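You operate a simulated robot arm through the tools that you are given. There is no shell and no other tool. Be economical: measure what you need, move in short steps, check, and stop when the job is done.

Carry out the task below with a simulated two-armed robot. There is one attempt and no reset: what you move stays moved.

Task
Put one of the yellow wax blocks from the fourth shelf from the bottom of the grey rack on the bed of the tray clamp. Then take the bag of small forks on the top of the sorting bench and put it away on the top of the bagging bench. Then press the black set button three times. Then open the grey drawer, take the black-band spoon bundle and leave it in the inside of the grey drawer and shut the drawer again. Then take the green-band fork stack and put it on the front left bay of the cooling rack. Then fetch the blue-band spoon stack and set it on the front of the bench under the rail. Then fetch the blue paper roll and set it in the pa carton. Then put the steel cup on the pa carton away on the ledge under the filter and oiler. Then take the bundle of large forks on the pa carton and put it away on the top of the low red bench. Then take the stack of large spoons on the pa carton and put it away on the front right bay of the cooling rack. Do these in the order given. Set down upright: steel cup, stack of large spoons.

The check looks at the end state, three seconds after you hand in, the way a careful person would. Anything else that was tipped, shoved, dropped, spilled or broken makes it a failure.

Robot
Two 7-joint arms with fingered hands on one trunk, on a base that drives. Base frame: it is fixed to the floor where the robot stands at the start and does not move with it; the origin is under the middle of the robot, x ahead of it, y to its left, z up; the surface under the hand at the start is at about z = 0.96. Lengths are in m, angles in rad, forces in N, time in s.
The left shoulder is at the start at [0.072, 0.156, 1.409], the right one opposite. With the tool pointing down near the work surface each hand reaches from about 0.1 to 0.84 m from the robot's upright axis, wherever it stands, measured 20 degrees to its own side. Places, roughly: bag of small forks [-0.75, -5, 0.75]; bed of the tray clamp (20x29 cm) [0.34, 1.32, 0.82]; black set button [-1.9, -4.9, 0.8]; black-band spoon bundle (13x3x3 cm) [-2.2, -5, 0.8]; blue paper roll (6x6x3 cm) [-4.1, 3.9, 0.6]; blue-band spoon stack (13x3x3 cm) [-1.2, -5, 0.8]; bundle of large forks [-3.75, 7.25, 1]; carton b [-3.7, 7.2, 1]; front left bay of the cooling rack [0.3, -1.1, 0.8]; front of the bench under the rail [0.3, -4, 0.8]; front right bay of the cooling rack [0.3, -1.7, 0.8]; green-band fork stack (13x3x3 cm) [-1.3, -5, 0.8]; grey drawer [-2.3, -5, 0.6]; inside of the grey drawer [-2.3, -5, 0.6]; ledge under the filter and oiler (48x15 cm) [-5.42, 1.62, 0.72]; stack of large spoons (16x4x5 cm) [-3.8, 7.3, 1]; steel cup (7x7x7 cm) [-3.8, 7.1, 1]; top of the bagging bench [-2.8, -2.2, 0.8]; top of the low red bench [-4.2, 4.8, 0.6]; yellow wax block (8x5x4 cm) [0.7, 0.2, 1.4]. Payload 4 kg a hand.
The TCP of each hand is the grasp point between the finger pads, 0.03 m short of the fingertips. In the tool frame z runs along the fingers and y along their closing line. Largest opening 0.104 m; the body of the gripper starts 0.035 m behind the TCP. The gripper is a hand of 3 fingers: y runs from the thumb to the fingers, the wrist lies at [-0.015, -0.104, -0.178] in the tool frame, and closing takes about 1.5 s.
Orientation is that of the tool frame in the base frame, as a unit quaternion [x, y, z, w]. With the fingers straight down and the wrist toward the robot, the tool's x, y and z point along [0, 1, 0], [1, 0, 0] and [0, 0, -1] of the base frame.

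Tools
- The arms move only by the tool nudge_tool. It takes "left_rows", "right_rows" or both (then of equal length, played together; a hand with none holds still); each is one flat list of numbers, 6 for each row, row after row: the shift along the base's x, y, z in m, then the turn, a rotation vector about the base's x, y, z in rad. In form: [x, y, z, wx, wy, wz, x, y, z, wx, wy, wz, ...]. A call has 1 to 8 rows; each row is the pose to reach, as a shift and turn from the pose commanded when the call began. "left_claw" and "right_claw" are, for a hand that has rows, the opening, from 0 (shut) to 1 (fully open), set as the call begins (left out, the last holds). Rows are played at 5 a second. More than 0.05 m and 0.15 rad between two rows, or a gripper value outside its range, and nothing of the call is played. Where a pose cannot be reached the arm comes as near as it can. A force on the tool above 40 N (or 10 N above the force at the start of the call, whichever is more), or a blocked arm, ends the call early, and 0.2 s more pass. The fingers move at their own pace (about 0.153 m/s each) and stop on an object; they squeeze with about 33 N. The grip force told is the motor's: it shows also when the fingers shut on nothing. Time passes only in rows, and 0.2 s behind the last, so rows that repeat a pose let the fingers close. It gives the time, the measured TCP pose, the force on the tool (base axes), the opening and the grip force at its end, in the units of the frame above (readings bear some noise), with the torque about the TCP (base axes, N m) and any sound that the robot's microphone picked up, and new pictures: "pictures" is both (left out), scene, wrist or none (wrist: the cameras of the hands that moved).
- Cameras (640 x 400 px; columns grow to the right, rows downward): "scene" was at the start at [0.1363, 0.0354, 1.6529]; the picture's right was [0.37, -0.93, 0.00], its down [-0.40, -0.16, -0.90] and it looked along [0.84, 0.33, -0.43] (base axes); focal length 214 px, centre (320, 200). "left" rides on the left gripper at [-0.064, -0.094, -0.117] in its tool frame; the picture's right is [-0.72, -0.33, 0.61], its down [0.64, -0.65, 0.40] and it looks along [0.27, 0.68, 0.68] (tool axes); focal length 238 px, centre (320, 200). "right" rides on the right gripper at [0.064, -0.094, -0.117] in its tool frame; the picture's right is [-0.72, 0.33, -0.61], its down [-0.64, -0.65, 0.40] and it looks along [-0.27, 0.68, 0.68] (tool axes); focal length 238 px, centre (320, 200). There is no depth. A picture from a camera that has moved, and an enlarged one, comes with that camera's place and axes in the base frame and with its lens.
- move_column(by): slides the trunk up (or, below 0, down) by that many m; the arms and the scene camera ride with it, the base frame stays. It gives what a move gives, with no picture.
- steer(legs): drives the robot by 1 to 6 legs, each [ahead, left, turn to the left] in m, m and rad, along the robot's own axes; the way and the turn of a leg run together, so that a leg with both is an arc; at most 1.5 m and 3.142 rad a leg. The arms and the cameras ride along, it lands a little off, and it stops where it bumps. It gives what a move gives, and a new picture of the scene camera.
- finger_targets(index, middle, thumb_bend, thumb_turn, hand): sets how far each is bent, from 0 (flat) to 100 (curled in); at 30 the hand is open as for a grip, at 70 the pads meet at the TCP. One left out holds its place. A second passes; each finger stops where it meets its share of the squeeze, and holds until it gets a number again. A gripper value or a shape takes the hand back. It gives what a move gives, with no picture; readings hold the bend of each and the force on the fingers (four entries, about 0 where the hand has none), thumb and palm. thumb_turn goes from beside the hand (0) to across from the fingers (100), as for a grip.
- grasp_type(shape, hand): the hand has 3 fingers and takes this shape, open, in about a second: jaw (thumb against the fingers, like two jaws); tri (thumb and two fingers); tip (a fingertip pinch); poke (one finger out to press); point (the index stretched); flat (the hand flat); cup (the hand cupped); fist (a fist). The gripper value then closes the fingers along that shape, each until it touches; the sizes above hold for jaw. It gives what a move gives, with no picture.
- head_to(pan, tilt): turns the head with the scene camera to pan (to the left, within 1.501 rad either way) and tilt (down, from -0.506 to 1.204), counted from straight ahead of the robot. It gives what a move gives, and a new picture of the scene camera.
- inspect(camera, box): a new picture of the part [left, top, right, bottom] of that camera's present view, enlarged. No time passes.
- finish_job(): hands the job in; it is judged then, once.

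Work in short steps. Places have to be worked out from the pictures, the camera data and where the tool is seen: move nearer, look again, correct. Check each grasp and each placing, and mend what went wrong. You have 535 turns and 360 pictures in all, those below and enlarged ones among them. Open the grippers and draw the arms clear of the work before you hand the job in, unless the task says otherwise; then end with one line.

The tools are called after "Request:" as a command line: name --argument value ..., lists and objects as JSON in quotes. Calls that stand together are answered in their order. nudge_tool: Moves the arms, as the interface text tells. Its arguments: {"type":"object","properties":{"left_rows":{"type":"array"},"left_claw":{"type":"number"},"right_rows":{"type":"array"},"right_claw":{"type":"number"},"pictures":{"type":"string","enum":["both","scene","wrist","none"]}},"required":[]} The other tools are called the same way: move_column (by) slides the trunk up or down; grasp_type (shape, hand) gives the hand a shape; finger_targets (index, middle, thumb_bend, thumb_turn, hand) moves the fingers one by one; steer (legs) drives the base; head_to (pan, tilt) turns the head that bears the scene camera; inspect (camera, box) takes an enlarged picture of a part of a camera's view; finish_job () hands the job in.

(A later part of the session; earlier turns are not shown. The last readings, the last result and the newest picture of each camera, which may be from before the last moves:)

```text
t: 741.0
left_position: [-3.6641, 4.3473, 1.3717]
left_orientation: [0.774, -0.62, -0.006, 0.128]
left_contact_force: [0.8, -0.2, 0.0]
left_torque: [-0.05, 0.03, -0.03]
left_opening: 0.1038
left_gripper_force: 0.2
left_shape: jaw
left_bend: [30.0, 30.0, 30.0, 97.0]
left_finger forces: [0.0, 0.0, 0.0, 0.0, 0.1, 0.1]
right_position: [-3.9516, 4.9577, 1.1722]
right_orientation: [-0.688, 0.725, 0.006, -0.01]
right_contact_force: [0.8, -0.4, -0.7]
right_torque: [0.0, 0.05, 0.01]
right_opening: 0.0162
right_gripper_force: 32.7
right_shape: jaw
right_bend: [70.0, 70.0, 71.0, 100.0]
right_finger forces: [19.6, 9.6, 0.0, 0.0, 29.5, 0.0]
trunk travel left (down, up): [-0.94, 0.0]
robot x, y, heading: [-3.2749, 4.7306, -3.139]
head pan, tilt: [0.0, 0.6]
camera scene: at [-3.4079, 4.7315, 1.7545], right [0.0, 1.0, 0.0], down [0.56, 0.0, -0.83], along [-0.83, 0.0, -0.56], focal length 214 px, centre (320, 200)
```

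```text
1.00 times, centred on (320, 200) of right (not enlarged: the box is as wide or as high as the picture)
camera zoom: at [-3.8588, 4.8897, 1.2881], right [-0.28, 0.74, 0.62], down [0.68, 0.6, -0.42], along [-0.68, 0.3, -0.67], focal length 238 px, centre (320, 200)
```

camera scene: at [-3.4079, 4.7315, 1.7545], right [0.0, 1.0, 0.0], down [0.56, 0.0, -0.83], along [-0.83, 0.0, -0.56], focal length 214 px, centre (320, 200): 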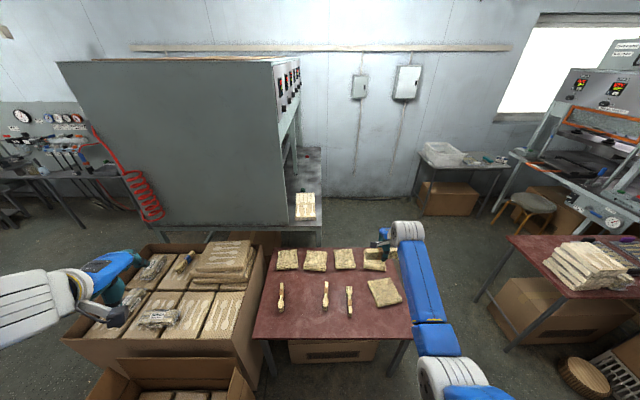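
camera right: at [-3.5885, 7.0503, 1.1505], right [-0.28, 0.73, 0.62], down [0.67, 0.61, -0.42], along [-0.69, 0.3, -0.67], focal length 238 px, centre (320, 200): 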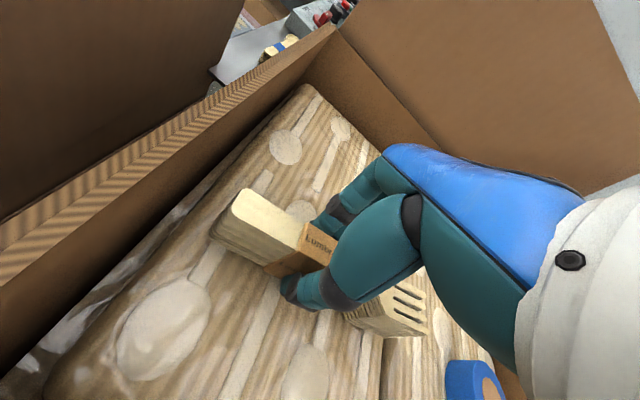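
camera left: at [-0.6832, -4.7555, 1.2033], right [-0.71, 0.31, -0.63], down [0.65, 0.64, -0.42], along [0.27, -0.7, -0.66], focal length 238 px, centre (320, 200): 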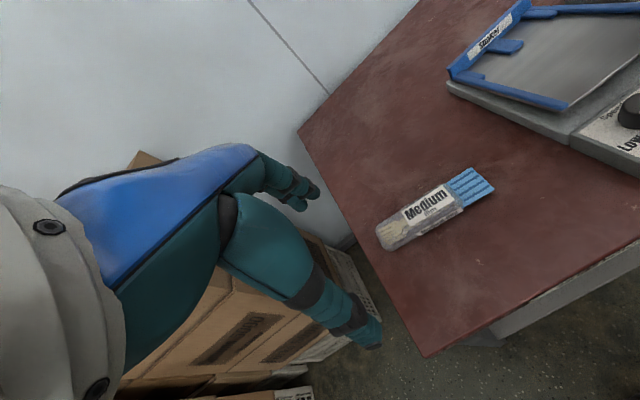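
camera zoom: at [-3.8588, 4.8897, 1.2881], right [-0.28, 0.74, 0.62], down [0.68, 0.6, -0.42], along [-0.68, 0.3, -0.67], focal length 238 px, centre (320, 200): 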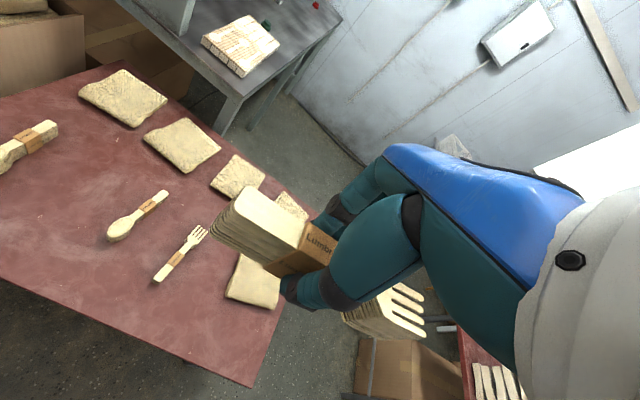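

Column moves are limited to 0.4 per call, so I lower in two steps.

Request:
move_column --by -0.4

Request:
move_column --by -0.1

Request:
inspect --camera "right" --box '[0, 0, 640, 400]'

```text
t: 744.9
left_position: [-3.6689, 4.345, 0.9694]
left_orientation: [0.775, -0.619, -0.005, 0.127]
left_contact_force: [0.3, -0.4, -0.3]
left_torque: [-0.01, 0.0, -0.02]
left_opening: 0.1038
left_gripper_force: 0.1
left_shape: jaw
left_bend: [30.0, 30.0, 30.0, 97.0]
left_finger forces: [0.0, 0.0, 0.0, 0.1, 0.1, 0.0]
right_position: [-3.9553, 4.9567, 0.7689]
right_orientation: [-0.688, 0.726, 0.005, -0.008]
right_contact_force: [-1.0, 0.0, -0.4]
right_torque: [0.01, 0.05, 0.02]
right_opening: 0.016
right_gripper_force: 32.6
right_shape: jaw
right_bend: [70.0, 70.0, 71.0, 100.0]
right_finger forces: [19.6, 9.7, 0.1, 0.0, 29.3, 0.0]
trunk travel left (down, up): [-0.54, 0.4]
robot x, y, heading: [-3.2747, 4.7298, -3.143]
head pan, tilt: [0.0, 0.6]
```

```text
t: 746.2
left_position: [-3.6679, 4.3455, 0.8694]
left_orientation: [0.774, -0.62, -0.006, 0.127]
left_contact_force: [0.7, 0.7, -0.1]
left_torque: [-0.01, -0.02, 0.01]
left_opening: 0.104
left_gripper_force: 0.0
left_shape: jaw
left_bend: [30.0, 30.0, 30.0, 97.0]
left_finger forces: [0.0, 0.0, 0.1, 0.0, 0.0, 0.0]
right_position: [-3.9553, 4.9563, 0.6691]
right_orientation: [-0.689, 0.725, 0.005, -0.008]
right_contact_force: [0.0, 0.1, -0.5]
right_torque: [-0.02, 0.01, -0.01]
right_opening: 0.0159
right_gripper_force: 33.0
right_shape: jaw
right_bend: [70.0, 70.0, 71.0, 100.0]
right_finger forces: [19.6, 9.7, 0.1, 0.0, 29.2, 0.0]
trunk travel left (down, up): [-0.44, 0.5]
robot x, y, heading: [-3.2707, 4.7295, -3.141]
head pan, tilt: [0.0, 0.6]
```

```text
1.00 times, centred on (320, 200) of right (not enlarged: the box is as wide or as high as the picture)
camera zoom: at [-3.8632, 4.8887, 0.786], right [-0.28, 0.74, 0.62], down [0.68, 0.6, -0.42], along [-0.68, 0.3, -0.67], focal length 238 px, centre (320, 200)
```

zoom: 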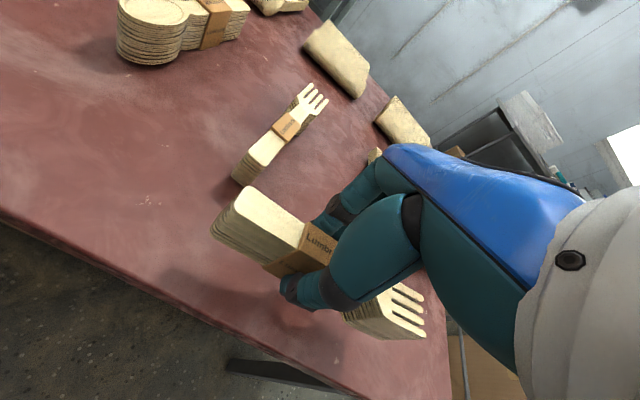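

Good clearance from the other bundle. I lower until contact.

Request:
nudge_tool --right_rows '[0, 0, -0.008, 0, 0, 0, 0, 0, -0.016, 0, 0, 0, 0, 0, -0.022, 0, 0, 0]' --pictures "none"

Request:
nudge_tool --right_rows '[0, 0, -0.004, 0, 0, 0, 0, 0, -0.008, 0, 0, 0]' --pictures "none"

```text
t: 747.0
left_position: [-3.6707, 4.3447, 0.8696]
left_orientation: [0.775, -0.619, -0.005, 0.128]
left_contact_force: [1.1, -0.5, -0.2]
left_torque: [-0.02, 0.0, 0.01]
left_opening: 0.1041
left_gripper_force: 0.1
left_shape: jaw
left_bend: [30.0, 30.0, 30.0, 97.0]
left_finger forces: [0.0, 0.0, 0.0, 0.1, 0.0, 0.0]
right_position: [-3.9545, 4.9565, 0.6467]
right_orientation: [-0.688, 0.726, 0.004, -0.008]
right_contact_force: [0.4, -0.3, -0.6]
right_torque: [-0.07, 0.01, 0.02]
right_opening: 0.0158
right_gripper_force: 33.2
right_shape: jaw
right_bend: [70.0, 70.0, 71.0, 100.0]
right_finger forces: [19.7, 9.7, 0.0, 0.0, 29.3, 0.1]
trunk travel left (down, up): [-0.44, 0.5]
robot x, y, heading: [-3.2739, 4.7322, -3.142]
head pan, tilt: [0.0, 0.6]
```

```text
t: 747.6
left_position: [-3.669, 4.3445, 0.8684]
left_orientation: [0.775, -0.619, -0.005, 0.128]
left_contact_force: [0.0, 0.8, 0.0]
left_torque: [0.03, -0.01, 0.0]
left_opening: 0.1038
left_gripper_force: 0.0
left_shape: jaw
left_bend: [30.0, 30.0, 30.0, 97.0]
left_finger forces: [0.0, 0.0, 0.0, 0.1, 0.0, 0.1]
right_position: [-3.9547, 4.9578, 0.6399]
right_orientation: [-0.688, 0.725, 0.005, -0.008]
right_contact_force: [0.3, 0.5, -1.4]
right_torque: [-0.03, 0.02, 0.01]
right_opening: 0.016
right_gripper_force: 32.8
right_shape: jaw
right_bend: [70.0, 70.0, 71.0, 100.0]
right_finger forces: [19.6, 9.7, 0.1, 0.0, 29.3, 0.0]
trunk travel left (down, up): [-0.44, 0.5]
robot x, y, heading: [-3.273, 4.729, -3.137]
head pan, tilt: [0.0, 0.6]
```

Request:
nudge_tool --right_rows '[0, 0, -0.005, 0, 0, 0, 0, 0, -0.01, 0, 0, 0]' --pictures "none"

Request:
nudge_tool --right_rows '[0, 0, -0.005, 0, 0, 0, 0, 0, -0.01, 0, 0, 0]' --pictures "none"

```text
t: 748.2
left_position: [-3.6674, 4.3449, 0.8698]
left_orientation: [0.775, -0.619, -0.006, 0.128]
left_contact_force: [-0.7, -0.4, -0.1]
left_torque: [0.0, -0.02, 0.0]
left_opening: 0.1039
left_gripper_force: 0.1
left_shape: jaw
left_bend: [30.0, 30.0, 30.0, 97.0]
left_finger forces: [0.0, 0.0, 0.0, 0.0, 0.1, 0.0]
right_position: [-3.9542, 4.9581, 0.632]
right_orientation: [-0.688, 0.725, 0.007, -0.009]
right_contact_force: [0.6, 1.3, 7.8]
right_torque: [0.05, -0.09, -0.01]
right_opening: 0.0161
right_gripper_force: 32.7
right_shape: jaw
right_bend: [70.0, 70.0, 71.0, 100.0]
right_finger forces: [19.8, 11.0, 0.0, 0.0, 31.1, 0.0]
trunk travel left (down, up): [-0.44, 0.5]
robot x, y, heading: [-3.273, 4.7333, -3.141]
head pan, tilt: [0.0, 0.6]
```

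```text
t: 748.9
left_position: [-3.6679, 4.3445, 0.87]
left_orientation: [0.775, -0.619, -0.007, 0.129]
left_contact_force: [0.2, 0.1, 0.1]
left_torque: [-0.01, 0.0, 0.0]
left_opening: 0.104
left_gripper_force: 0.0
left_shape: jaw
left_bend: [30.0, 30.0, 30.0, 97.0]
left_finger forces: [0.0, 0.0, 0.0, 0.0, 0.0, 0.0]
right_position: [-3.9593, 4.9567, 0.6312]
right_orientation: [-0.69, 0.724, 0.015, -0.018]
right_contact_force: [6.2, 0.5, 23.6]
right_torque: [-0.09, -1.02, 0.03]
right_opening: 0.0163
right_gripper_force: 33.1
right_shape: jaw
right_bend: [70.0, 70.0, 72.0, 100.0]
right_finger forces: [17.6, 8.8, 0.1, 0.1, 48.1, 0.0]
trunk travel left (down, up): [-0.44, 0.5]
robot x, y, heading: [-3.2753, 4.7302, -3.143]
head pan, tilt: [0.0, 0.6]
stopped in row 2 (right hand): the force on the tool passed its limit at 41 N (the readings are from after the stop); the commanded pose is now the measured one
```

The bundle rests on the bench. I ease up, release and rise.

Request:
nudge_tool --right_rows '[0.002, 0, 0.003, 0, 0.01, 0, 0.003, 0, 0.005, 0, 0.02, 0]' --pictures "none"

Request:
nudge_tool --right_rows '[0, 0, 0, 0, 0, 0, 0, 0, 0, 0, 0, 0, 0, 0, 0, 0, 0, 0, 0, 0, 0, 0, 0, 0]' --right_claw 0.6 --pictures "none"

Request:
move_column --by 0.25

Request:
inspect --camera "right" --box '[0, 0, 640, 400]'

```text
t: 749.5
left_position: [-3.6692, 4.3452, 0.8696]
left_orientation: [0.774, -0.62, -0.007, 0.128]
left_contact_force: [0.1, -0.8, 0.4]
left_torque: [-0.02, 0.01, 0.02]
left_opening: 0.104
left_gripper_force: 0.1
left_shape: jaw
left_bend: [30.0, 30.0, 30.0, 97.0]
left_finger forces: [0.1, 0.0, 0.0, 0.0, 0.1, 0.0]
right_position: [-3.955, 4.958, 0.6335]
right_orientation: [-0.689, 0.724, 0.018, -0.022]
right_contact_force: [-4.7, 0.3, 14.8]
right_torque: [-0.09, -0.23, 0.03]
right_opening: 0.0156
right_gripper_force: 32.9
right_shape: jaw
right_bend: [70.0, 70.0, 73.0, 100.0]
right_finger forces: [22.2, 11.5, 0.0, 0.0, 40.1, 0.0]
trunk travel left (down, up): [-0.44, 0.5]
robot x, y, heading: [-3.2742, 4.7313, -3.138]
head pan, tilt: [0.0, 0.6]
```

```text
t: 750.5
left_position: [-3.6679, 4.3444, 0.8695]
left_orientation: [0.774, -0.62, -0.005, 0.128]
left_contact_force: [-1.0, -0.6, 0.4]
left_torque: [-0.02, 0.0, 0.0]
left_opening: 0.1042
left_gripper_force: 0.0
left_shape: jaw
left_bend: [30.0, 30.0, 30.0, 97.0]
left_finger forces: [0.1, 0.1, 0.0, 0.0, 0.0, 0.0]
right_position: [-3.9554, 4.9582, 0.6312]
right_orientation: [-0.688, 0.725, 0.018, -0.02]
right_contact_force: [-4.1, 1.3, 13.1]
right_torque: [-0.08, -0.25, -0.02]
right_opening: 0.0567
right_gripper_force: 0.1
right_shape: jaw
right_bend: [29.0, 41.0, 72.0, 100.0]
right_finger forces: [0.0, 0.1, 0.0, 0.1, 13.4, 0.0]
trunk travel left (down, up): [-0.44, 0.5]
robot x, y, heading: [-3.2729, 4.7305, -3.138]
head pan, tilt: [0.0, 0.6]
```

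```text
t: 753.1
left_position: [-3.6705, 4.3454, 1.1178]
left_orientation: [0.775, -0.619, -0.004, 0.128]
left_contact_force: [-0.4, 0.6, 0.4]
left_torque: [0.01, 0.03, -0.03]
left_opening: 0.104
left_gripper_force: 0.1
left_shape: jaw
left_bend: [30.0, 30.0, 30.0, 97.0]
left_finger forces: [0.0, 0.0, 0.1, 0.0, 0.1, 0.0]
right_position: [-3.9562, 4.9575, 0.8808]
right_orientation: [-0.688, 0.726, 0.017, -0.02]
right_contact_force: [-0.4, -1.2, 0.3]
right_torque: [0.01, -0.02, -0.02]
right_opening: 0.0618
right_gripper_force: 0.0
right_shape: jaw
right_bend: [29.0, 41.0, 65.0, 100.0]
right_finger forces: [0.0, 0.0, 0.0, 0.0, 0.1, 0.1]
trunk travel left (down, up): [-0.69, 0.25]
robot x, y, heading: [-3.2772, 4.7343, -3.136]
head pan, tilt: [0.0, 0.6]
```

```text
1.00 times, centred on (320, 200) of right (not enlarged: the box is as wide or as high as the picture)
camera zoom: at [-3.8599, 4.8891, 0.9936], right [-0.26, 0.74, 0.63], down [0.66, 0.6, -0.44], along [-0.7, 0.3, -0.64], focal length 238 px, centre (320, 200)
```

zoom: 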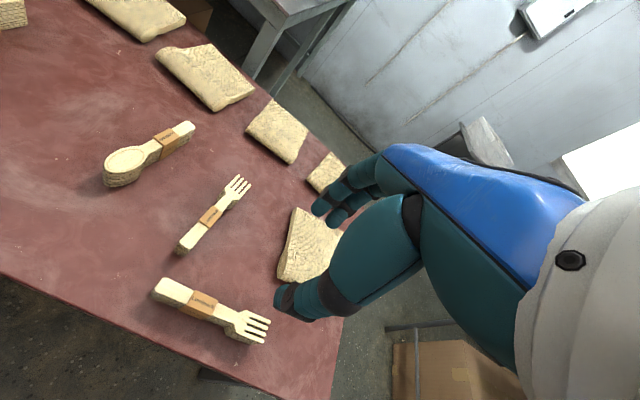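

The forks are on the red bench. Last item: the stack of large spoons. I raise the trunk and drive back to the pa carton.

Request:
move_column --by 0.25

Request:
steer --legs '[[-0.3, -0.5, 0], [-0.22, -0.85, 0], [0, -0.97, 0]]'

Request:
inspect --camera "scene" --box '[290, 160, 450, 280]'

```text
t: 755.7
left_position: [-3.6703, 4.3444, 1.3705]
left_orientation: [0.775, -0.618, -0.004, 0.128]
left_contact_force: [-0.4, -0.1, -0.4]
left_torque: [0.02, 0.02, -0.01]
left_opening: 0.1039
left_gripper_force: 0.1
left_shape: jaw
left_bend: [30.0, 30.0, 30.0, 97.0]
left_finger forces: [0.0, 0.0, 0.1, 0.0, 0.0, 0.0]
right_position: [-3.9556, 4.9576, 1.1298]
right_orientation: [-0.688, 0.725, 0.016, -0.02]
right_contact_force: [0.0, 0.0, -0.2]
right_torque: [-0.02, -0.01, -0.01]
right_opening: 0.0623
right_gripper_force: 0.1
right_shape: jaw
right_bend: [29.0, 41.0, 65.0, 100.0]
right_finger forces: [0.0, 0.0, 0.0, 0.1, 0.0, 0.0]
trunk travel left (down, up): [-0.94, 0.0]
robot x, y, heading: [-3.2757, 4.7313, -3.134]
head pan, tilt: [0.0, 0.6]
```

```text
t: 767.9
left_position: [-3.1437, 6.6583, 1.3684]
left_orientation: [0.773, -0.621, -0.006, 0.127]
left_contact_force: [0.0, -0.3, -0.3]
left_torque: [0.06, 0.0, -0.03]
left_opening: 0.104
left_gripper_force: 0.1
left_shape: jaw
left_bend: [30.0, 30.0, 30.0, 97.0]
left_finger forces: [0.0, 0.0, 0.0, 0.0, 0.0, 0.1]
right_position: [-3.4255, 7.2738, 1.1308]
right_orientation: [-0.687, 0.727, 0.018, -0.019]
right_contact_force: [0.2, 0.3, 0.4]
right_torque: [0.0, 0.01, 0.0]
right_opening: 0.0621
right_gripper_force: 0.0
right_shape: jaw
right_bend: [29.0, 41.0, 65.0, 100.0]
right_finger forces: [0.0, 0.1, 0.0, 0.1, 0.0, 0.1]
trunk travel left (down, up): [-0.94, 0.0]
robot x, y, heading: [-2.7474, 7.0451, 3.136]
head pan, tilt: [0.0, 0.6]
camera scene: at [-2.8878, 7.0398, 1.7537], right [0.0, 1.0, 0.0], down [0.57, 0.0, -0.82], along [-0.82, 0.01, -0.57], focal length 214 px, centre (320, 200)
```

scene: 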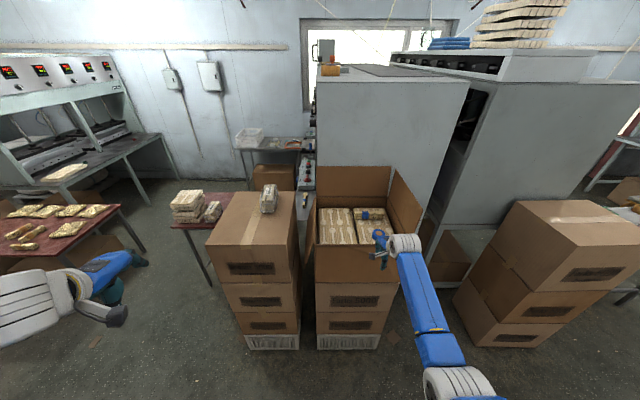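

```text
3.33 times, centred on (370, 220) of scene
camera zoom: at [-2.8878, 7.0398, 1.7537], right [0.0, 1.0, 0.0], down [0.57, 0.0, -0.82], along [-0.82, 0.01, -0.57], focal length 715 px, centre (153, 133)
```

zoom: 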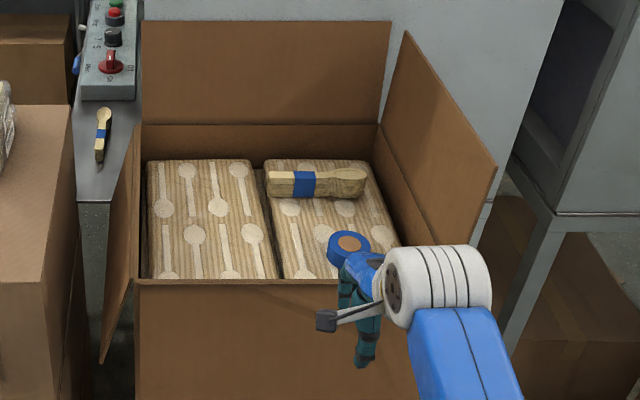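

The spoon stack lies at about (-3.79, 7.30) along y. I level the hand, open it and move over.

Request:
nudge_tool --right_rows '[0, 0, 0.02, 0, -0.025, 0, 0, 0, 0.04, 0, -0.05, 0, 0, 0, 0.04, 0, -0.05, 0]' --right_claw 0.8 --pictures "none"

Request:
steer --legs '[[0.36, -0.024, 0]]'

Request:
nudge_tool --right_rows '[0, 0, 0, 0, 0, 0, 0, 0, 0, 0, 0, 0, 0, 0, 0, 0, 0, 0]' --pictures "wrist"

```text
t: 768.7
left_position: [-3.1438, 6.6605, 1.3704]
left_orientation: [0.774, -0.62, -0.006, 0.129]
left_contact_force: [-0.7, -0.4, -0.3]
left_torque: [-0.02, 0.01, -0.01]
left_opening: 0.1041
left_gripper_force: 0.1
left_shape: jaw
left_bend: [30.0, 30.0, 30.0, 97.0]
left_finger forces: [0.0, 0.0, 0.0, 0.0, 0.1, 0.0]
right_position: [-3.4245, 7.2768, 1.171]
right_orientation: [-0.686, 0.727, 0.0, -0.003]
right_contact_force: [0.1, 0.2, -0.8]
right_torque: [0.03, 0.01, -0.04]
right_opening: 0.083
right_gripper_force: 0.1
right_shape: jaw
right_bend: [27.0, 34.0, 50.0, 99.0]
right_finger forces: [0.0, 0.1, 0.0, 0.1, 0.0, 0.1]
trunk travel left (down, up): [-0.94, 0.0]
robot x, y, heading: [-2.7451, 7.0459, 3.134]
head pan, tilt: [0.0, 0.6]
```

```text
t: 771.0
left_position: [-3.4982, 6.6809, 1.371]
left_orientation: [0.777, -0.616, -0.007, 0.13]
left_contact_force: [0.4, 0.4, 0.0]
left_torque: [-0.01, 0.01, -0.04]
left_opening: 0.1041
left_gripper_force: 0.1
left_shape: jaw
left_bend: [30.0, 30.0, 30.0, 97.0]
left_finger forces: [0.0, 0.0, 0.0, 0.0, 0.0, 0.0]
right_position: [-3.7846, 7.2971, 1.1732]
right_orientation: [-0.688, 0.726, 0.002, -0.002]
right_contact_force: [-0.7, 0.6, 0.3]
right_torque: [-0.01, 0.04, 0.03]
right_opening: 0.0827
right_gripper_force: 0.1
right_shape: jaw
right_bend: [27.0, 34.0, 50.0, 99.0]
right_finger forces: [0.1, 0.0, 0.0, 0.1, 0.0, 0.0]
trunk travel left (down, up): [-0.94, 0.0]
robot x, y, heading: [-3.1087, 7.0718, -3.139]
head pan, tilt: [0.0, 0.6]
camera scene: at [-3.2429, 7.0665, 1.7543], right [0.0, 1.0, 0.0], down [0.56, 0.0, -0.83], along [-0.83, 0.0, -0.56], focal length 214 px, centre (320, 200)
```

scene: 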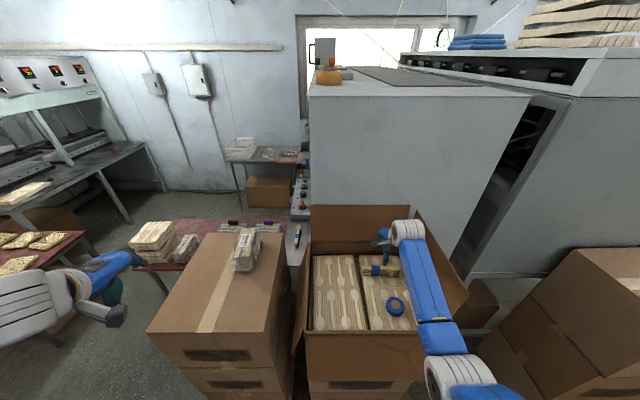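

```text
t: 771.8
left_position: [-3.5002, 6.6809, 1.3708]
left_orientation: [0.777, -0.616, -0.007, 0.13]
left_contact_force: [0.5, -0.6, -1.2]
left_torque: [0.02, -0.01, 0.0]
left_opening: 0.1038
left_gripper_force: 0.0
left_shape: jaw
left_bend: [30.0, 30.0, 30.0, 97.0]
left_finger forces: [0.1, 0.1, 0.1, 0.0, 0.0, 0.0]
right_position: [-3.7851, 7.2968, 1.1719]
right_orientation: [-0.688, 0.726, 0.0, -0.004]
right_contact_force: [0.0, -0.8, -0.1]
right_torque: [0.0, -0.02, -0.03]
right_opening: 0.0828
right_gripper_force: 0.0
right_shape: jaw
right_bend: [27.0, 34.0, 50.0, 99.0]
right_finger forces: [0.1, 0.0, 0.0, 0.1, 0.0, 0.0]
trunk travel left (down, up): [-0.94, 0.0]
robot x, y, heading: [-3.1035, 7.0692, -3.138]
head pan, tilt: [0.0, 0.6]
camera right: at [-3.6947, 7.2282, 1.2895], right [-0.29, 0.74, 0.61], down [0.68, 0.6, -0.41], along [-0.67, 0.3, -0.68], focal length 238 px, centre (320, 200)
```

right: 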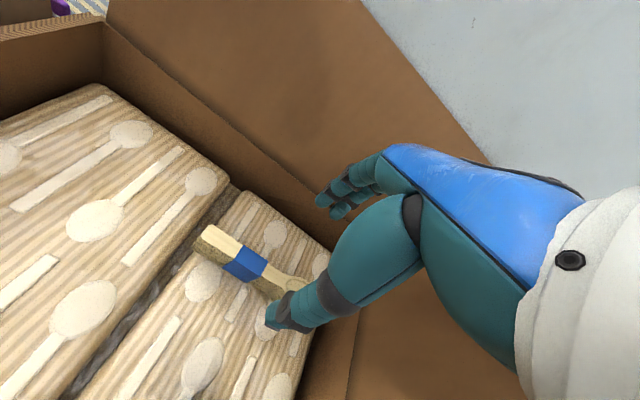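

Aligned to within a centimetre. I adjust, lower and grip.

Request:
nudge_tool --right_rows '[-0.008, -0.005, 0, 0, 0, 0, -0.008, -0.005, 0, 0, 0, 0]' --pictures "none"

Request:
move_column --by -0.137

Request:
nudge_tool --right_rows '[0, 0, 0, 0, 0, 0, 0, 0, 0, 0, 0, 0, 0, 0, 0, 0, 0, 0, 0, 0, 0, 0, 0, 0, 0, 0, 0, 0, 0, 0, 0, 0, 0, 0, 0, 0]' --right_claw 0 --pictures "wrist"

```text
t: 772.4
left_position: [-3.5019, 6.6812, 1.3702]
left_orientation: [0.777, -0.616, -0.005, 0.13]
left_contact_force: [-0.8, -0.3, -0.3]
left_torque: [-0.02, 0.03, -0.02]
left_opening: 0.1041
left_gripper_force: 0.1
left_shape: jaw
left_bend: [30.0, 30.0, 30.0, 97.0]
left_finger forces: [0.1, 0.0, 0.0, 0.0, 0.0, 0.0]
right_position: [-3.7938, 7.2923, 1.1726]
right_orientation: [-0.689, 0.725, 0.0, -0.004]
right_contact_force: [-0.6, -0.1, -0.6]
right_torque: [0.01, -0.01, -0.02]
right_opening: 0.0828
right_gripper_force: 0.0
right_shape: jaw
right_bend: [27.0, 34.0, 50.0, 99.0]
right_finger forces: [0.1, 0.0, 0.0, 0.0, 0.0, 0.0]
trunk travel left (down, up): [-0.94, 0.0]
robot x, y, heading: [-3.1051, 7.0678, -3.145]
head pan, tilt: [0.0, 0.6]
```

```text
t: 774.0
left_position: [-3.5011, 6.6807, 1.2323]
left_orientation: [0.778, -0.615, -0.005, 0.13]
left_contact_force: [1.2, 0.0, 0.3]
left_torque: [-0.02, -0.03, 0.03]
left_opening: 0.1038
left_gripper_force: 0.0
left_shape: jaw
left_bend: [30.0, 30.0, 30.0, 97.0]
left_finger forces: [0.0, 0.1, 0.1, 0.1, 0.1, 0.0]
right_position: [-3.7937, 7.2928, 1.0339]
right_orientation: [-0.689, 0.725, 0.0, -0.002]
right_contact_force: [-0.9, 0.1, 0.5]
right_torque: [-0.03, -0.03, -0.02]
right_opening: 0.0833
right_gripper_force: 0.1
right_shape: jaw
right_bend: [27.0, 34.0, 50.0, 99.0]
right_finger forces: [0.1, 0.1, 0.0, 0.1, 0.0, 0.1]
trunk travel left (down, up): [-0.803, 0.137]
robot x, y, heading: [-3.1045, 7.069, -3.141]
head pan, tilt: [0.0, 0.6]
```

```text
t: 775.4
left_position: [-3.5015, 6.6808, 1.2333]
left_orientation: [0.777, -0.616, -0.005, 0.13]
left_contact_force: [-1.1, 0.0, -0.7]
left_torque: [0.0, -0.02, 0.0]
left_opening: 0.104
left_gripper_force: 0.1
left_shape: jaw
left_bend: [30.0, 30.0, 30.0, 97.0]
left_finger forces: [0.1, 0.0, 0.0, 0.1, 0.0, 0.0]
right_position: [-3.7937, 7.293, 1.034]
right_orientation: [-0.689, 0.725, -0.001, -0.002]
right_contact_force: [0.9, -0.2, 0.6]
right_torque: [-0.02, 0.03, -0.03]
right_opening: 0.0137
right_gripper_force: 33.2
right_shape: jaw
right_bend: [72.0, 59.0, 74.0, 100.0]
right_finger forces: [21.4, 8.3, 0.1, 0.0, 29.2, 0.1]
trunk travel left (down, up): [-0.803, 0.137]
robot x, y, heading: [-3.1079, 7.0726, -3.144]
head pan, tilt: [0.0, 0.6]
camera right: at [-3.704, 7.2241, 1.1519], right [-0.29, 0.74, 0.61], down [0.68, 0.6, -0.41], along [-0.67, 0.3, -0.68], focal length 238 px, centre (320, 200)
```

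right: 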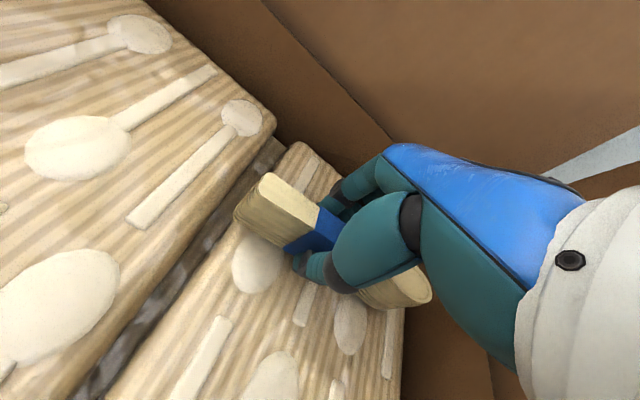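

Gripped firmly. I lift, back out, and take it down the aisle toward the cooling rack.

Request:
move_column --by 0.137

Request:
steer --legs '[[-0.37, 0, 0], [0, 0, 1.574], [1.2, -0.19, 0], [1.0, 0, 0]]'

Request:
inspect --camera "right" --box '[0, 0, 640, 400]'

```text
t: 777.1
left_position: [-3.5019, 6.6826, 1.3698]
left_orientation: [0.777, -0.616, -0.005, 0.13]
left_contact_force: [0.0, 0.2, 0.1]
left_torque: [0.02, -0.03, -0.01]
left_opening: 0.1042
left_gripper_force: 0.1
left_shape: jaw
left_bend: [30.0, 30.0, 30.0, 97.0]
left_finger forces: [0.1, 0.0, 0.0, 0.1, 0.0, 0.0]
right_position: [-3.7949, 7.2935, 1.1705]
right_orientation: [-0.688, 0.725, 0.0, -0.002]
right_contact_force: [-0.4, -0.5, -0.1]
right_torque: [-0.03, -0.02, -0.01]
right_opening: 0.0136
right_gripper_force: 32.9
right_shape: jaw
right_bend: [72.0, 59.0, 74.0, 100.0]
right_finger forces: [20.7, 8.4, 0.0, 0.1, 29.2, 0.0]
trunk travel left (down, up): [-0.94, 0.0]
robot x, y, heading: [-3.1055, 7.0689, -3.145]
head pan, tilt: [0.0, 0.6]
```

```text
t: 793.8
left_position: [-2.4968, 4.4754, 1.3702]
left_orientation: [0.984, 0.121, 0.089, 0.095]
left_contact_force: [0.7, 0.0, 0.1]
left_torque: [-0.02, 0.0, -0.02]
left_opening: 0.1038
left_gripper_force: 0.1
left_shape: jaw
left_bend: [30.0, 30.0, 30.0, 97.0]
left_finger forces: [0.1, 0.0, 0.0, 0.1, 0.0, 0.0]
right_position: [-3.103, 4.1739, 1.1707]
right_orientation: [1.0, -0.018, 0.002, 0.002]
right_contact_force: [-0.3, -0.6, -0.5]
right_torque: [0.01, -0.04, -0.01]
right_opening: 0.0136
right_gripper_force: 32.7
right_shape: jaw
right_bend: [72.0, 59.0, 74.0, 100.0]
right_finger forces: [20.4, 8.3, 0.0, 0.0, 28.8, 0.0]
trunk travel left (down, up): [-0.94, 0.0]
robot x, y, heading: [-2.8934, 4.8658, -1.554]
head pan, tilt: [0.0, 0.6]
camera scene: at [-2.8887, 4.7259, 1.754], right [-1.0, -0.02, 0.0], down [-0.01, 0.57, -0.82], along [0.01, -0.82, -0.57], focal length 214 px, centre (320, 200)
```

scene: 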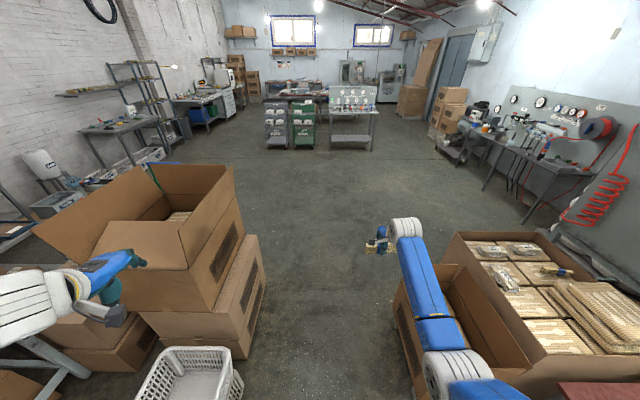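

```text
1.00 times, centred on (320, 200) of right (not enlarged: the box is as wide or as high as the picture)
camera zoom: at [-3.0376, 4.2661, 1.2897], right [-0.73, -0.3, 0.61], down [-0.61, 0.67, -0.41], along [-0.29, -0.68, -0.68], focal length 238 px, centre (320, 200)
```

zoom: 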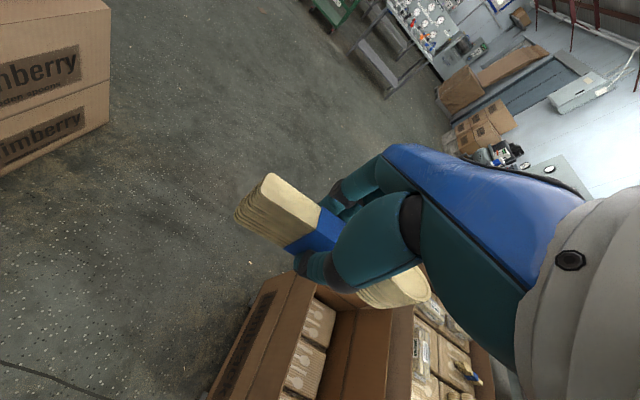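

I edge 5 cm right for clearance, finish the aisle, then swing east around the carts and south to the cooling rack.

Request:
steer --legs '[[0.3, -0.05, -0.017], [1.4, 0, 0], [0.7, 0.9, 0], [0.7, 0.9, 0], [1.3, 0, 0]]'

```text
t: 819.4
left_position: [-0.7551, 0.0714, 1.3704]
left_orientation: [0.984, 0.117, 0.089, 0.098]
left_contact_force: [0.3, -0.1, 0.1]
left_torque: [0.0, 0.01, -0.01]
left_opening: 0.1043
left_gripper_force: 0.0
left_shape: jaw
left_bend: [30.0, 30.0, 30.0, 97.0]
left_finger forces: [0.0, 0.0, 0.1, 0.0, 0.1, 0.0]
right_position: [-1.3666, -0.2203, 1.1732]
right_orientation: [1.0, -0.025, 0.002, 0.003]
right_contact_force: [-0.4, -0.4, -0.2]
right_torque: [0.0, -0.05, 0.0]
right_opening: 0.0136
right_gripper_force: 33.1
right_shape: jaw
right_bend: [72.0, 59.0, 74.0, 100.0]
right_finger forces: [20.5, 8.4, 0.1, 0.0, 29.0, 0.0]
trunk travel left (down, up): [-0.94, 0.0]
robot x, y, heading: [-1.1436, 0.4668, -1.568]
head pan, tilt: [0.0, 0.6]
camera scene: at [-1.1442, 0.3268, 1.7539], right [-1.0, 0.0, 0.0], down [0.0, 0.57, -0.82], along [0.0, -0.82, -0.57], focal length 214 px, centre (320, 200)
```

scene: 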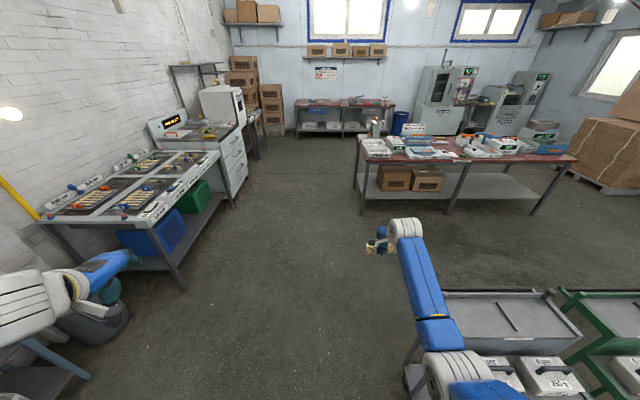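

I continue to y≈-1.43 and turn to face the cooling rack.

Request:
steer --legs '[[1.0, 0.05, 0], [0.9, 0, 0], [0, 0, 1.568]]'

Request:
inspect --camera "scene" --box '[220, 150, 480, 300]'

```text
t: 832.8
left_position: [-0.6936, -1.0434, 1.3705]
left_orientation: [0.615, 0.777, 0.131, 0.006]
left_contact_force: [-0.3, 0.2, 0.6]
left_torque: [0.0, 0.01, 0.0]
left_opening: 0.1042
left_gripper_force: 0.0
left_shape: jaw
left_bend: [30.0, 30.0, 30.0, 97.0]
left_finger forces: [0.1, 0.0, 0.1, 0.0, 0.1, 0.0]
right_position: [-0.4069, -1.6586, 1.171]
right_orientation: [0.728, 0.686, 0.003, 0.0]
right_contact_force: [-0.1, 0.1, -0.5]
right_torque: [0.0, 0.02, -0.01]
right_opening: 0.0138
right_gripper_force: 32.9
right_shape: jaw
right_bend: [72.0, 59.0, 74.0, 100.0]
right_finger forces: [20.3, 8.1, 0.0, 0.0, 28.5, 0.0]
trunk travel left (down, up): [-0.94, 0.0]
robot x, y, heading: [-1.0932, -1.4297, -0.006]
head pan, tilt: [0.0, 0.6]
camera scene: at [-0.9523, -1.4306, 1.7537], right [-0.01, -1.0, 0.0], down [-0.57, 0.0, -0.82], along [0.82, -0.01, -0.57], focal length 214 px, centre (320, 200)
```

scene: 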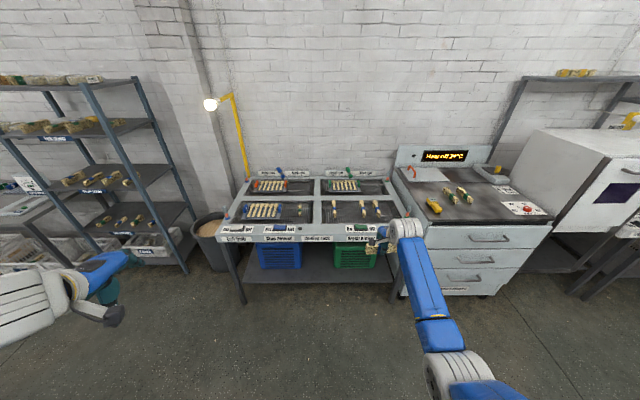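

```text
2.46 times, centred on (350, 225) of scene
camera zoom: at [-0.9523, -1.4306, 1.7537], right [-0.01, -1.0, 0.0], down [-0.57, 0.0, -0.82], along [0.82, -0.01, -0.57], focal length 528 px, centre (246, 138)
```

zoom: 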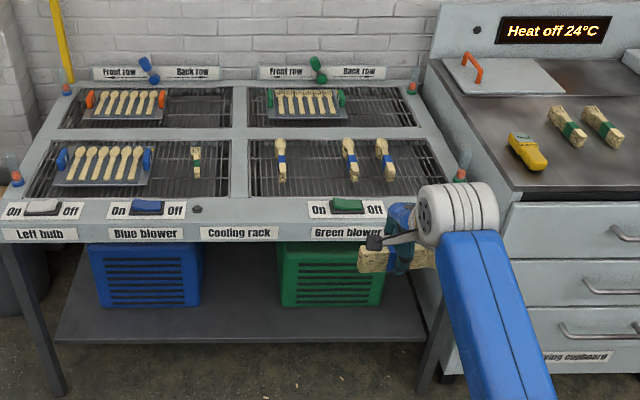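

The front right bay's bundles leave a 16 cm gap at y≈-1.647. I yaw the hand 90° so the stack points along x and fits between them.

Request:
nudge_tool --right_rows '[-0.0115, 0, -0.011, 0, 0, -0.143, -0.023, 0, -0.022, 0, 0, -0.286, -0.0345, 0, -0.033, 0, 0, -0.429, -0.046, 0, -0.044, 0, 0, -0.572, -0.0575, 0, -0.055, 0, 0, -0.715, -0.069, 0, -0.066, 0, 0, -0.858, -0.08, 0, -0.077, 0, 0, -1.0, -0.092, 0, -0.088, 0, 0, -1.143]' --pictures "none"

Request:
nudge_tool --right_rows '[-0.008, 0, -0.011, 0, 0, -0.143, -0.016, 0, -0.022, 0, 0, -0.286, -0.02, 0, -0.033, 0, 0, -0.408]' --pictures "wrist"

```text
t: 834.8
left_position: [-0.6938, -1.0392, 1.3717]
left_orientation: [0.612, 0.78, 0.134, 0.006]
left_contact_force: [0.3, -0.4, -0.1]
left_torque: [-0.03, 0.01, 0.0]
left_opening: 0.1042
left_gripper_force: 0.0
left_shape: jaw
left_bend: [30.0, 30.0, 30.0, 97.0]
left_finger forces: [0.0, 0.0, 0.0, 0.0, 0.0, 0.0]
right_position: [-0.5, -1.6966, 1.0878]
right_orientation: [0.985, 0.17, 0.003, 0.03]
right_contact_force: [-0.6, 1.4, -0.9]
right_torque: [-0.01, -0.02, -0.03]
right_opening: 0.0135
right_gripper_force: 33.5
right_shape: jaw
right_bend: [72.0, 59.0, 74.0, 100.0]
right_finger forces: [20.2, 8.6, 0.1, 0.0, 28.8, 0.0]
trunk travel left (down, up): [-0.94, 0.0]
robot x, y, heading: [-1.0894, -1.4295, -0.006]
head pan, tilt: [0.0, 0.6]
stopped in row 8 (right hand): the arm was blocked; the commanded pose is now the measured one
```

```text
t: 835.5
left_position: [-0.6946, -1.039, 1.3727]
left_orientation: [0.611, 0.78, 0.133, 0.005]
left_contact_force: [1.0, -0.8, -0.1]
left_torque: [-0.01, -0.01, 0.01]
left_opening: 0.1042
left_gripper_force: 0.1
left_shape: jaw
left_bend: [30.0, 30.0, 30.0, 97.0]
left_finger forces: [0.0, 0.0, 0.0, 0.1, 0.0, 0.1]
right_position: [-0.5185, -1.693, 1.0546]
right_orientation: [0.999, -0.032, -0.005, 0.028]
right_contact_force: [0.1, -0.2, -0.1]
right_torque: [0.02, -0.04, -0.01]
right_opening: 0.0135
right_gripper_force: 33.1
right_shape: jaw
right_bend: [72.0, 59.0, 74.0, 100.0]
right_finger forces: [20.2, 8.6, 0.0, 0.1, 28.8, 0.1]
trunk travel left (down, up): [-0.94, 0.0]
robot x, y, heading: [-1.0953, -1.4325, -0.009]
head pan, tilt: [0.0, 0.6]
camera right: at [-0.4488, -1.5973, 1.1666], right [-0.73, -0.24, 0.64], down [-0.6, 0.67, -0.44], along [-0.32, -0.7, -0.64], focal length 238 px, centre (320, 200)
```

right: 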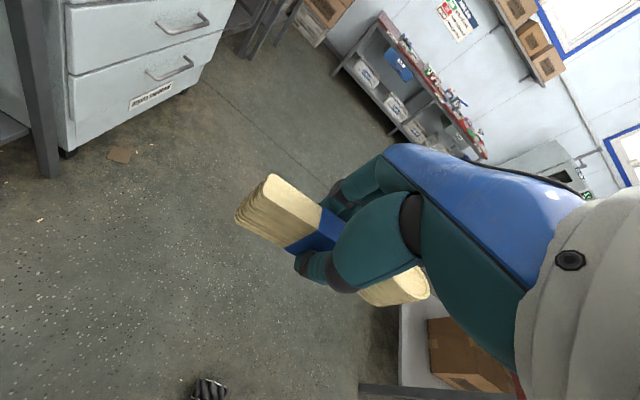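

The stack now points along x. I correct a slight 3° tilt, then drive in to the gap.

Request:
nudge_tool --right_rows '[0, 0.01, 0, 0.03, -0.006, 0.03, 0, 0.02, 0, 0.056, -0.012, 0.055, 0, 0.02, 0, 0.056, -0.012, 0.055]' --pictures "none"

Request:
steer --legs '[[0.6, 0.02, 0.008], [0.1, 0, 0]]'

Request:
nudge_tool --right_rows '[0, 0, 0, 0, 0, 0, 0, 0, 0, 0, 0, 0, 0, 0, 0, 0, 0, 0]' --pictures "wrist"

```text
t: 836.4
left_position: [-0.6939, -1.0399, 1.3731]
left_orientation: [0.612, 0.78, 0.133, 0.006]
left_contact_force: [0.4, -0.2, -0.3]
left_torque: [0.0, -0.01, -0.02]
left_opening: 0.1042
left_gripper_force: 0.0
left_shape: jaw
left_bend: [30.0, 30.0, 30.0, 97.0]
left_finger forces: [0.0, 0.0, 0.0, 0.0, 0.1, 0.0]
right_position: [-0.5106, -1.6904, 1.0643]
right_orientation: [1.0, -0.011, 0.011, 0.011]
right_contact_force: [0.1, -0.2, -0.8]
right_torque: [0.0, -0.04, -0.01]
right_opening: 0.0134
right_gripper_force: 33.1
right_shape: jaw
right_bend: [72.0, 59.0, 74.0, 100.0]
right_finger forces: [20.2, 8.6, 0.1, 0.1, 28.8, 0.0]
trunk travel left (down, up): [-0.94, 0.0]
robot x, y, heading: [-1.0918, -1.4314, -0.004]
head pan, tilt: [0.0, 0.6]
```

```text
t: 840.5
left_position: [-0.014, -1.0197, 1.3777]
left_orientation: [0.608, 0.782, 0.137, 0.011]
left_contact_force: [-0.4, 0.1, 0.0]
left_torque: [0.03, -0.06, -0.01]
left_opening: 0.1041
left_gripper_force: 0.0
left_shape: jaw
left_bend: [30.0, 30.0, 30.0, 97.0]
left_finger forces: [0.1, 0.0, 0.0, 0.0, 0.0, 0.0]
right_position: [0.1732, -1.6714, 1.0668]
right_orientation: [1.0, -0.007, 0.012, 0.016]
right_contact_force: [-1.5, 0.2, -1.5]
right_torque: [-0.05, -0.09, 0.03]
right_opening: 0.0137
right_gripper_force: 32.9
right_shape: jaw
right_bend: [72.0, 59.0, 74.0, 100.0]
right_finger forces: [20.2, 8.6, 0.1, 0.1, 28.8, 0.0]
trunk travel left (down, up): [-0.94, 0.0]
robot x, y, heading: [-0.3875, -1.4138, -0.002]
head pan, tilt: [0.0, 0.6]
camera scene: at [-0.2742, -1.4098, 1.7558], right [0.0, -1.0, 0.0], down [-0.55, 0.0, -0.83], along [0.83, 0.0, -0.55], focal length 214 px, centre (320, 200)
```

scene: 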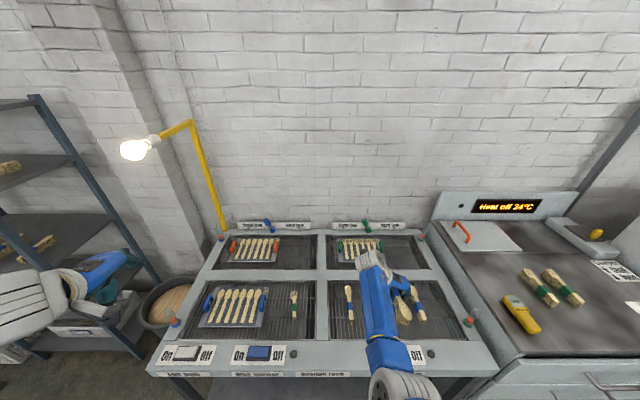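

```text
t: 841.3
left_position: [-0.0026, -1.0177, 1.3759]
left_orientation: [0.606, 0.784, 0.135, 0.008]
left_contact_force: [-0.9, 0.2, -0.3]
left_torque: [0.0, 0.01, -0.03]
left_opening: 0.1042
left_gripper_force: 0.0
left_shape: jaw
left_bend: [30.0, 30.0, 30.0, 97.0]
left_finger forces: [0.1, 0.1, 0.0, 0.0, 0.0, 0.0]
right_position: [0.1815, -1.6742, 1.0629]
right_orientation: [1.0, -0.008, 0.008, 0.017]
right_contact_force: [-0.6, -0.3, -0.1]
right_torque: [0.0, -0.11, 0.0]
right_opening: 0.0138
right_gripper_force: 33.0
right_shape: jaw
right_bend: [72.0, 59.0, 74.0, 100.0]
right_finger forces: [20.1, 8.7, 0.0, 0.0, 29.0, 0.0]
trunk travel left (down, up): [-0.94, 0.0]
robot x, y, heading: [-0.3895, -1.4135, 0.003]
head pan, tilt: [0.0, 0.6]
camera right: at [0.244, -1.5776, 1.1786], right [-0.73, -0.29, 0.61], down [-0.62, 0.65, -0.44], along [-0.27, -0.7, -0.66], focal length 238 px, centre (320, 200)
```

right: 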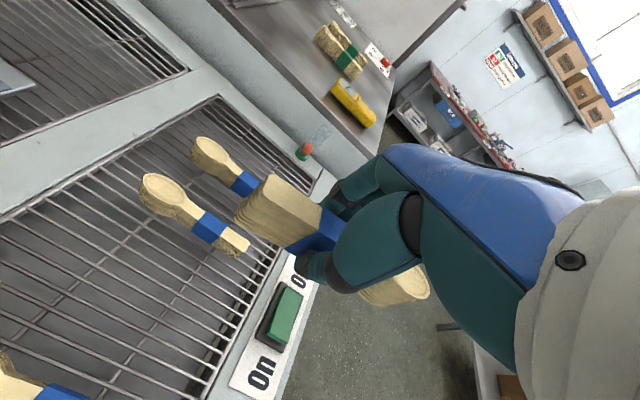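

Gap centre is y≈-1.651. I move 8 cm in and 2 cm left, then lower.

Request:
steer --legs '[[0.078, 0.022, 0]]'

Request:
move_column --by -0.16

Request:
inspect --camera "right" --box '[0, 0, 640, 400]'

```text
t: 842.4
left_position: [0.07, -0.9988, 1.3809]
left_orientation: [0.602, 0.786, 0.139, 0.008]
left_contact_force: [0.1, -0.2, 0.1]
left_torque: [0.03, -0.08, 0.02]
left_opening: 0.104
left_gripper_force: 0.0
left_shape: jaw
left_bend: [30.0, 30.0, 30.0, 97.0]
left_finger forces: [0.0, 0.0, 0.0, 0.1, 0.0, 0.1]
right_position: [0.2517, -1.6578, 1.0632]
right_orientation: [1.0, -0.007, 0.009, 0.015]
right_contact_force: [-0.6, 0.6, -1.4]
right_torque: [-0.02, -0.05, 0.05]
right_opening: 0.0135
right_gripper_force: 33.8
right_shape: jaw
right_bend: [72.0, 59.0, 74.0, 100.0]
right_finger forces: [20.2, 8.7, 0.1, 0.0, 28.8, 0.0]
trunk travel left (down, up): [-0.94, 0.0]
robot x, y, heading: [-0.3111, -1.3908, -0.0]
head pan, tilt: [0.0, 0.6]
camera scene: at [-0.1912, -1.3906, 1.7554], right [0.0, -1.0, 0.0], down [-0.56, 0.0, -0.83], along [0.83, 0.0, -0.56], focal length 214 px, centre (320, 200)
```

scene: 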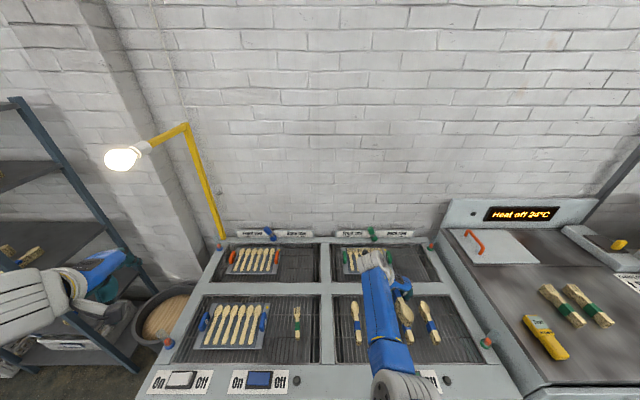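

```text
t: 844.2
left_position: [0.0852, -0.9965, 1.2148]
left_orientation: [0.6, 0.788, 0.137, 0.003]
left_contact_force: [1.0, 0.0, 0.7]
left_torque: [0.02, 0.0, -0.02]
left_opening: 0.1043
left_gripper_force: 0.1
left_shape: jaw
left_bend: [30.0, 30.0, 30.0, 97.0]
left_finger forces: [0.1, 0.0, 0.1, 0.0, 0.0, 0.0]
right_position: [0.2636, -1.6589, 0.8954]
right_orientation: [1.0, -0.009, 0.004, 0.015]
right_contact_force: [0.2, 0.2, 0.2]
right_torque: [-0.01, -0.03, 0.01]
right_opening: 0.0131
right_gripper_force: 32.9
right_shape: jaw
right_bend: [72.0, 59.0, 74.0, 100.0]
right_finger forces: [20.1, 8.8, 0.0, 0.0, 28.9, 0.0]
trunk travel left (down, up): [-0.78, 0.16]
robot x, y, heading: [-0.3162, -1.3912, 0.001]
head pan, tilt: [0.0, 0.6]
```

```text
1.00 times, centred on (320, 200) of right (not enlarged: the box is as wide or as high as the picture)
camera zoom: at [0.3268, -1.5626, 1.0118], right [-0.73, -0.3, 0.62], down [-0.63, 0.65, -0.43], along [-0.27, -0.7, -0.66], focal length 238 px, centre (320, 200)
```

zoom: 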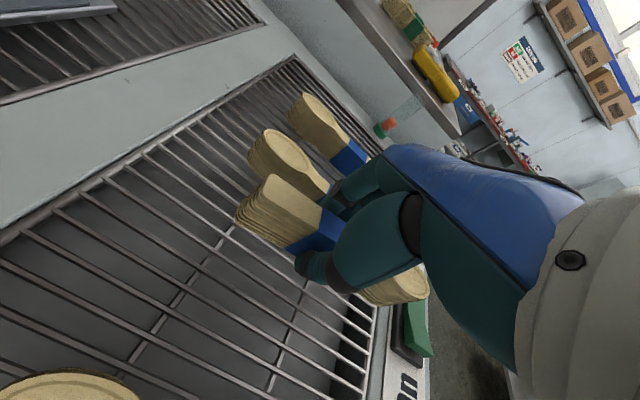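

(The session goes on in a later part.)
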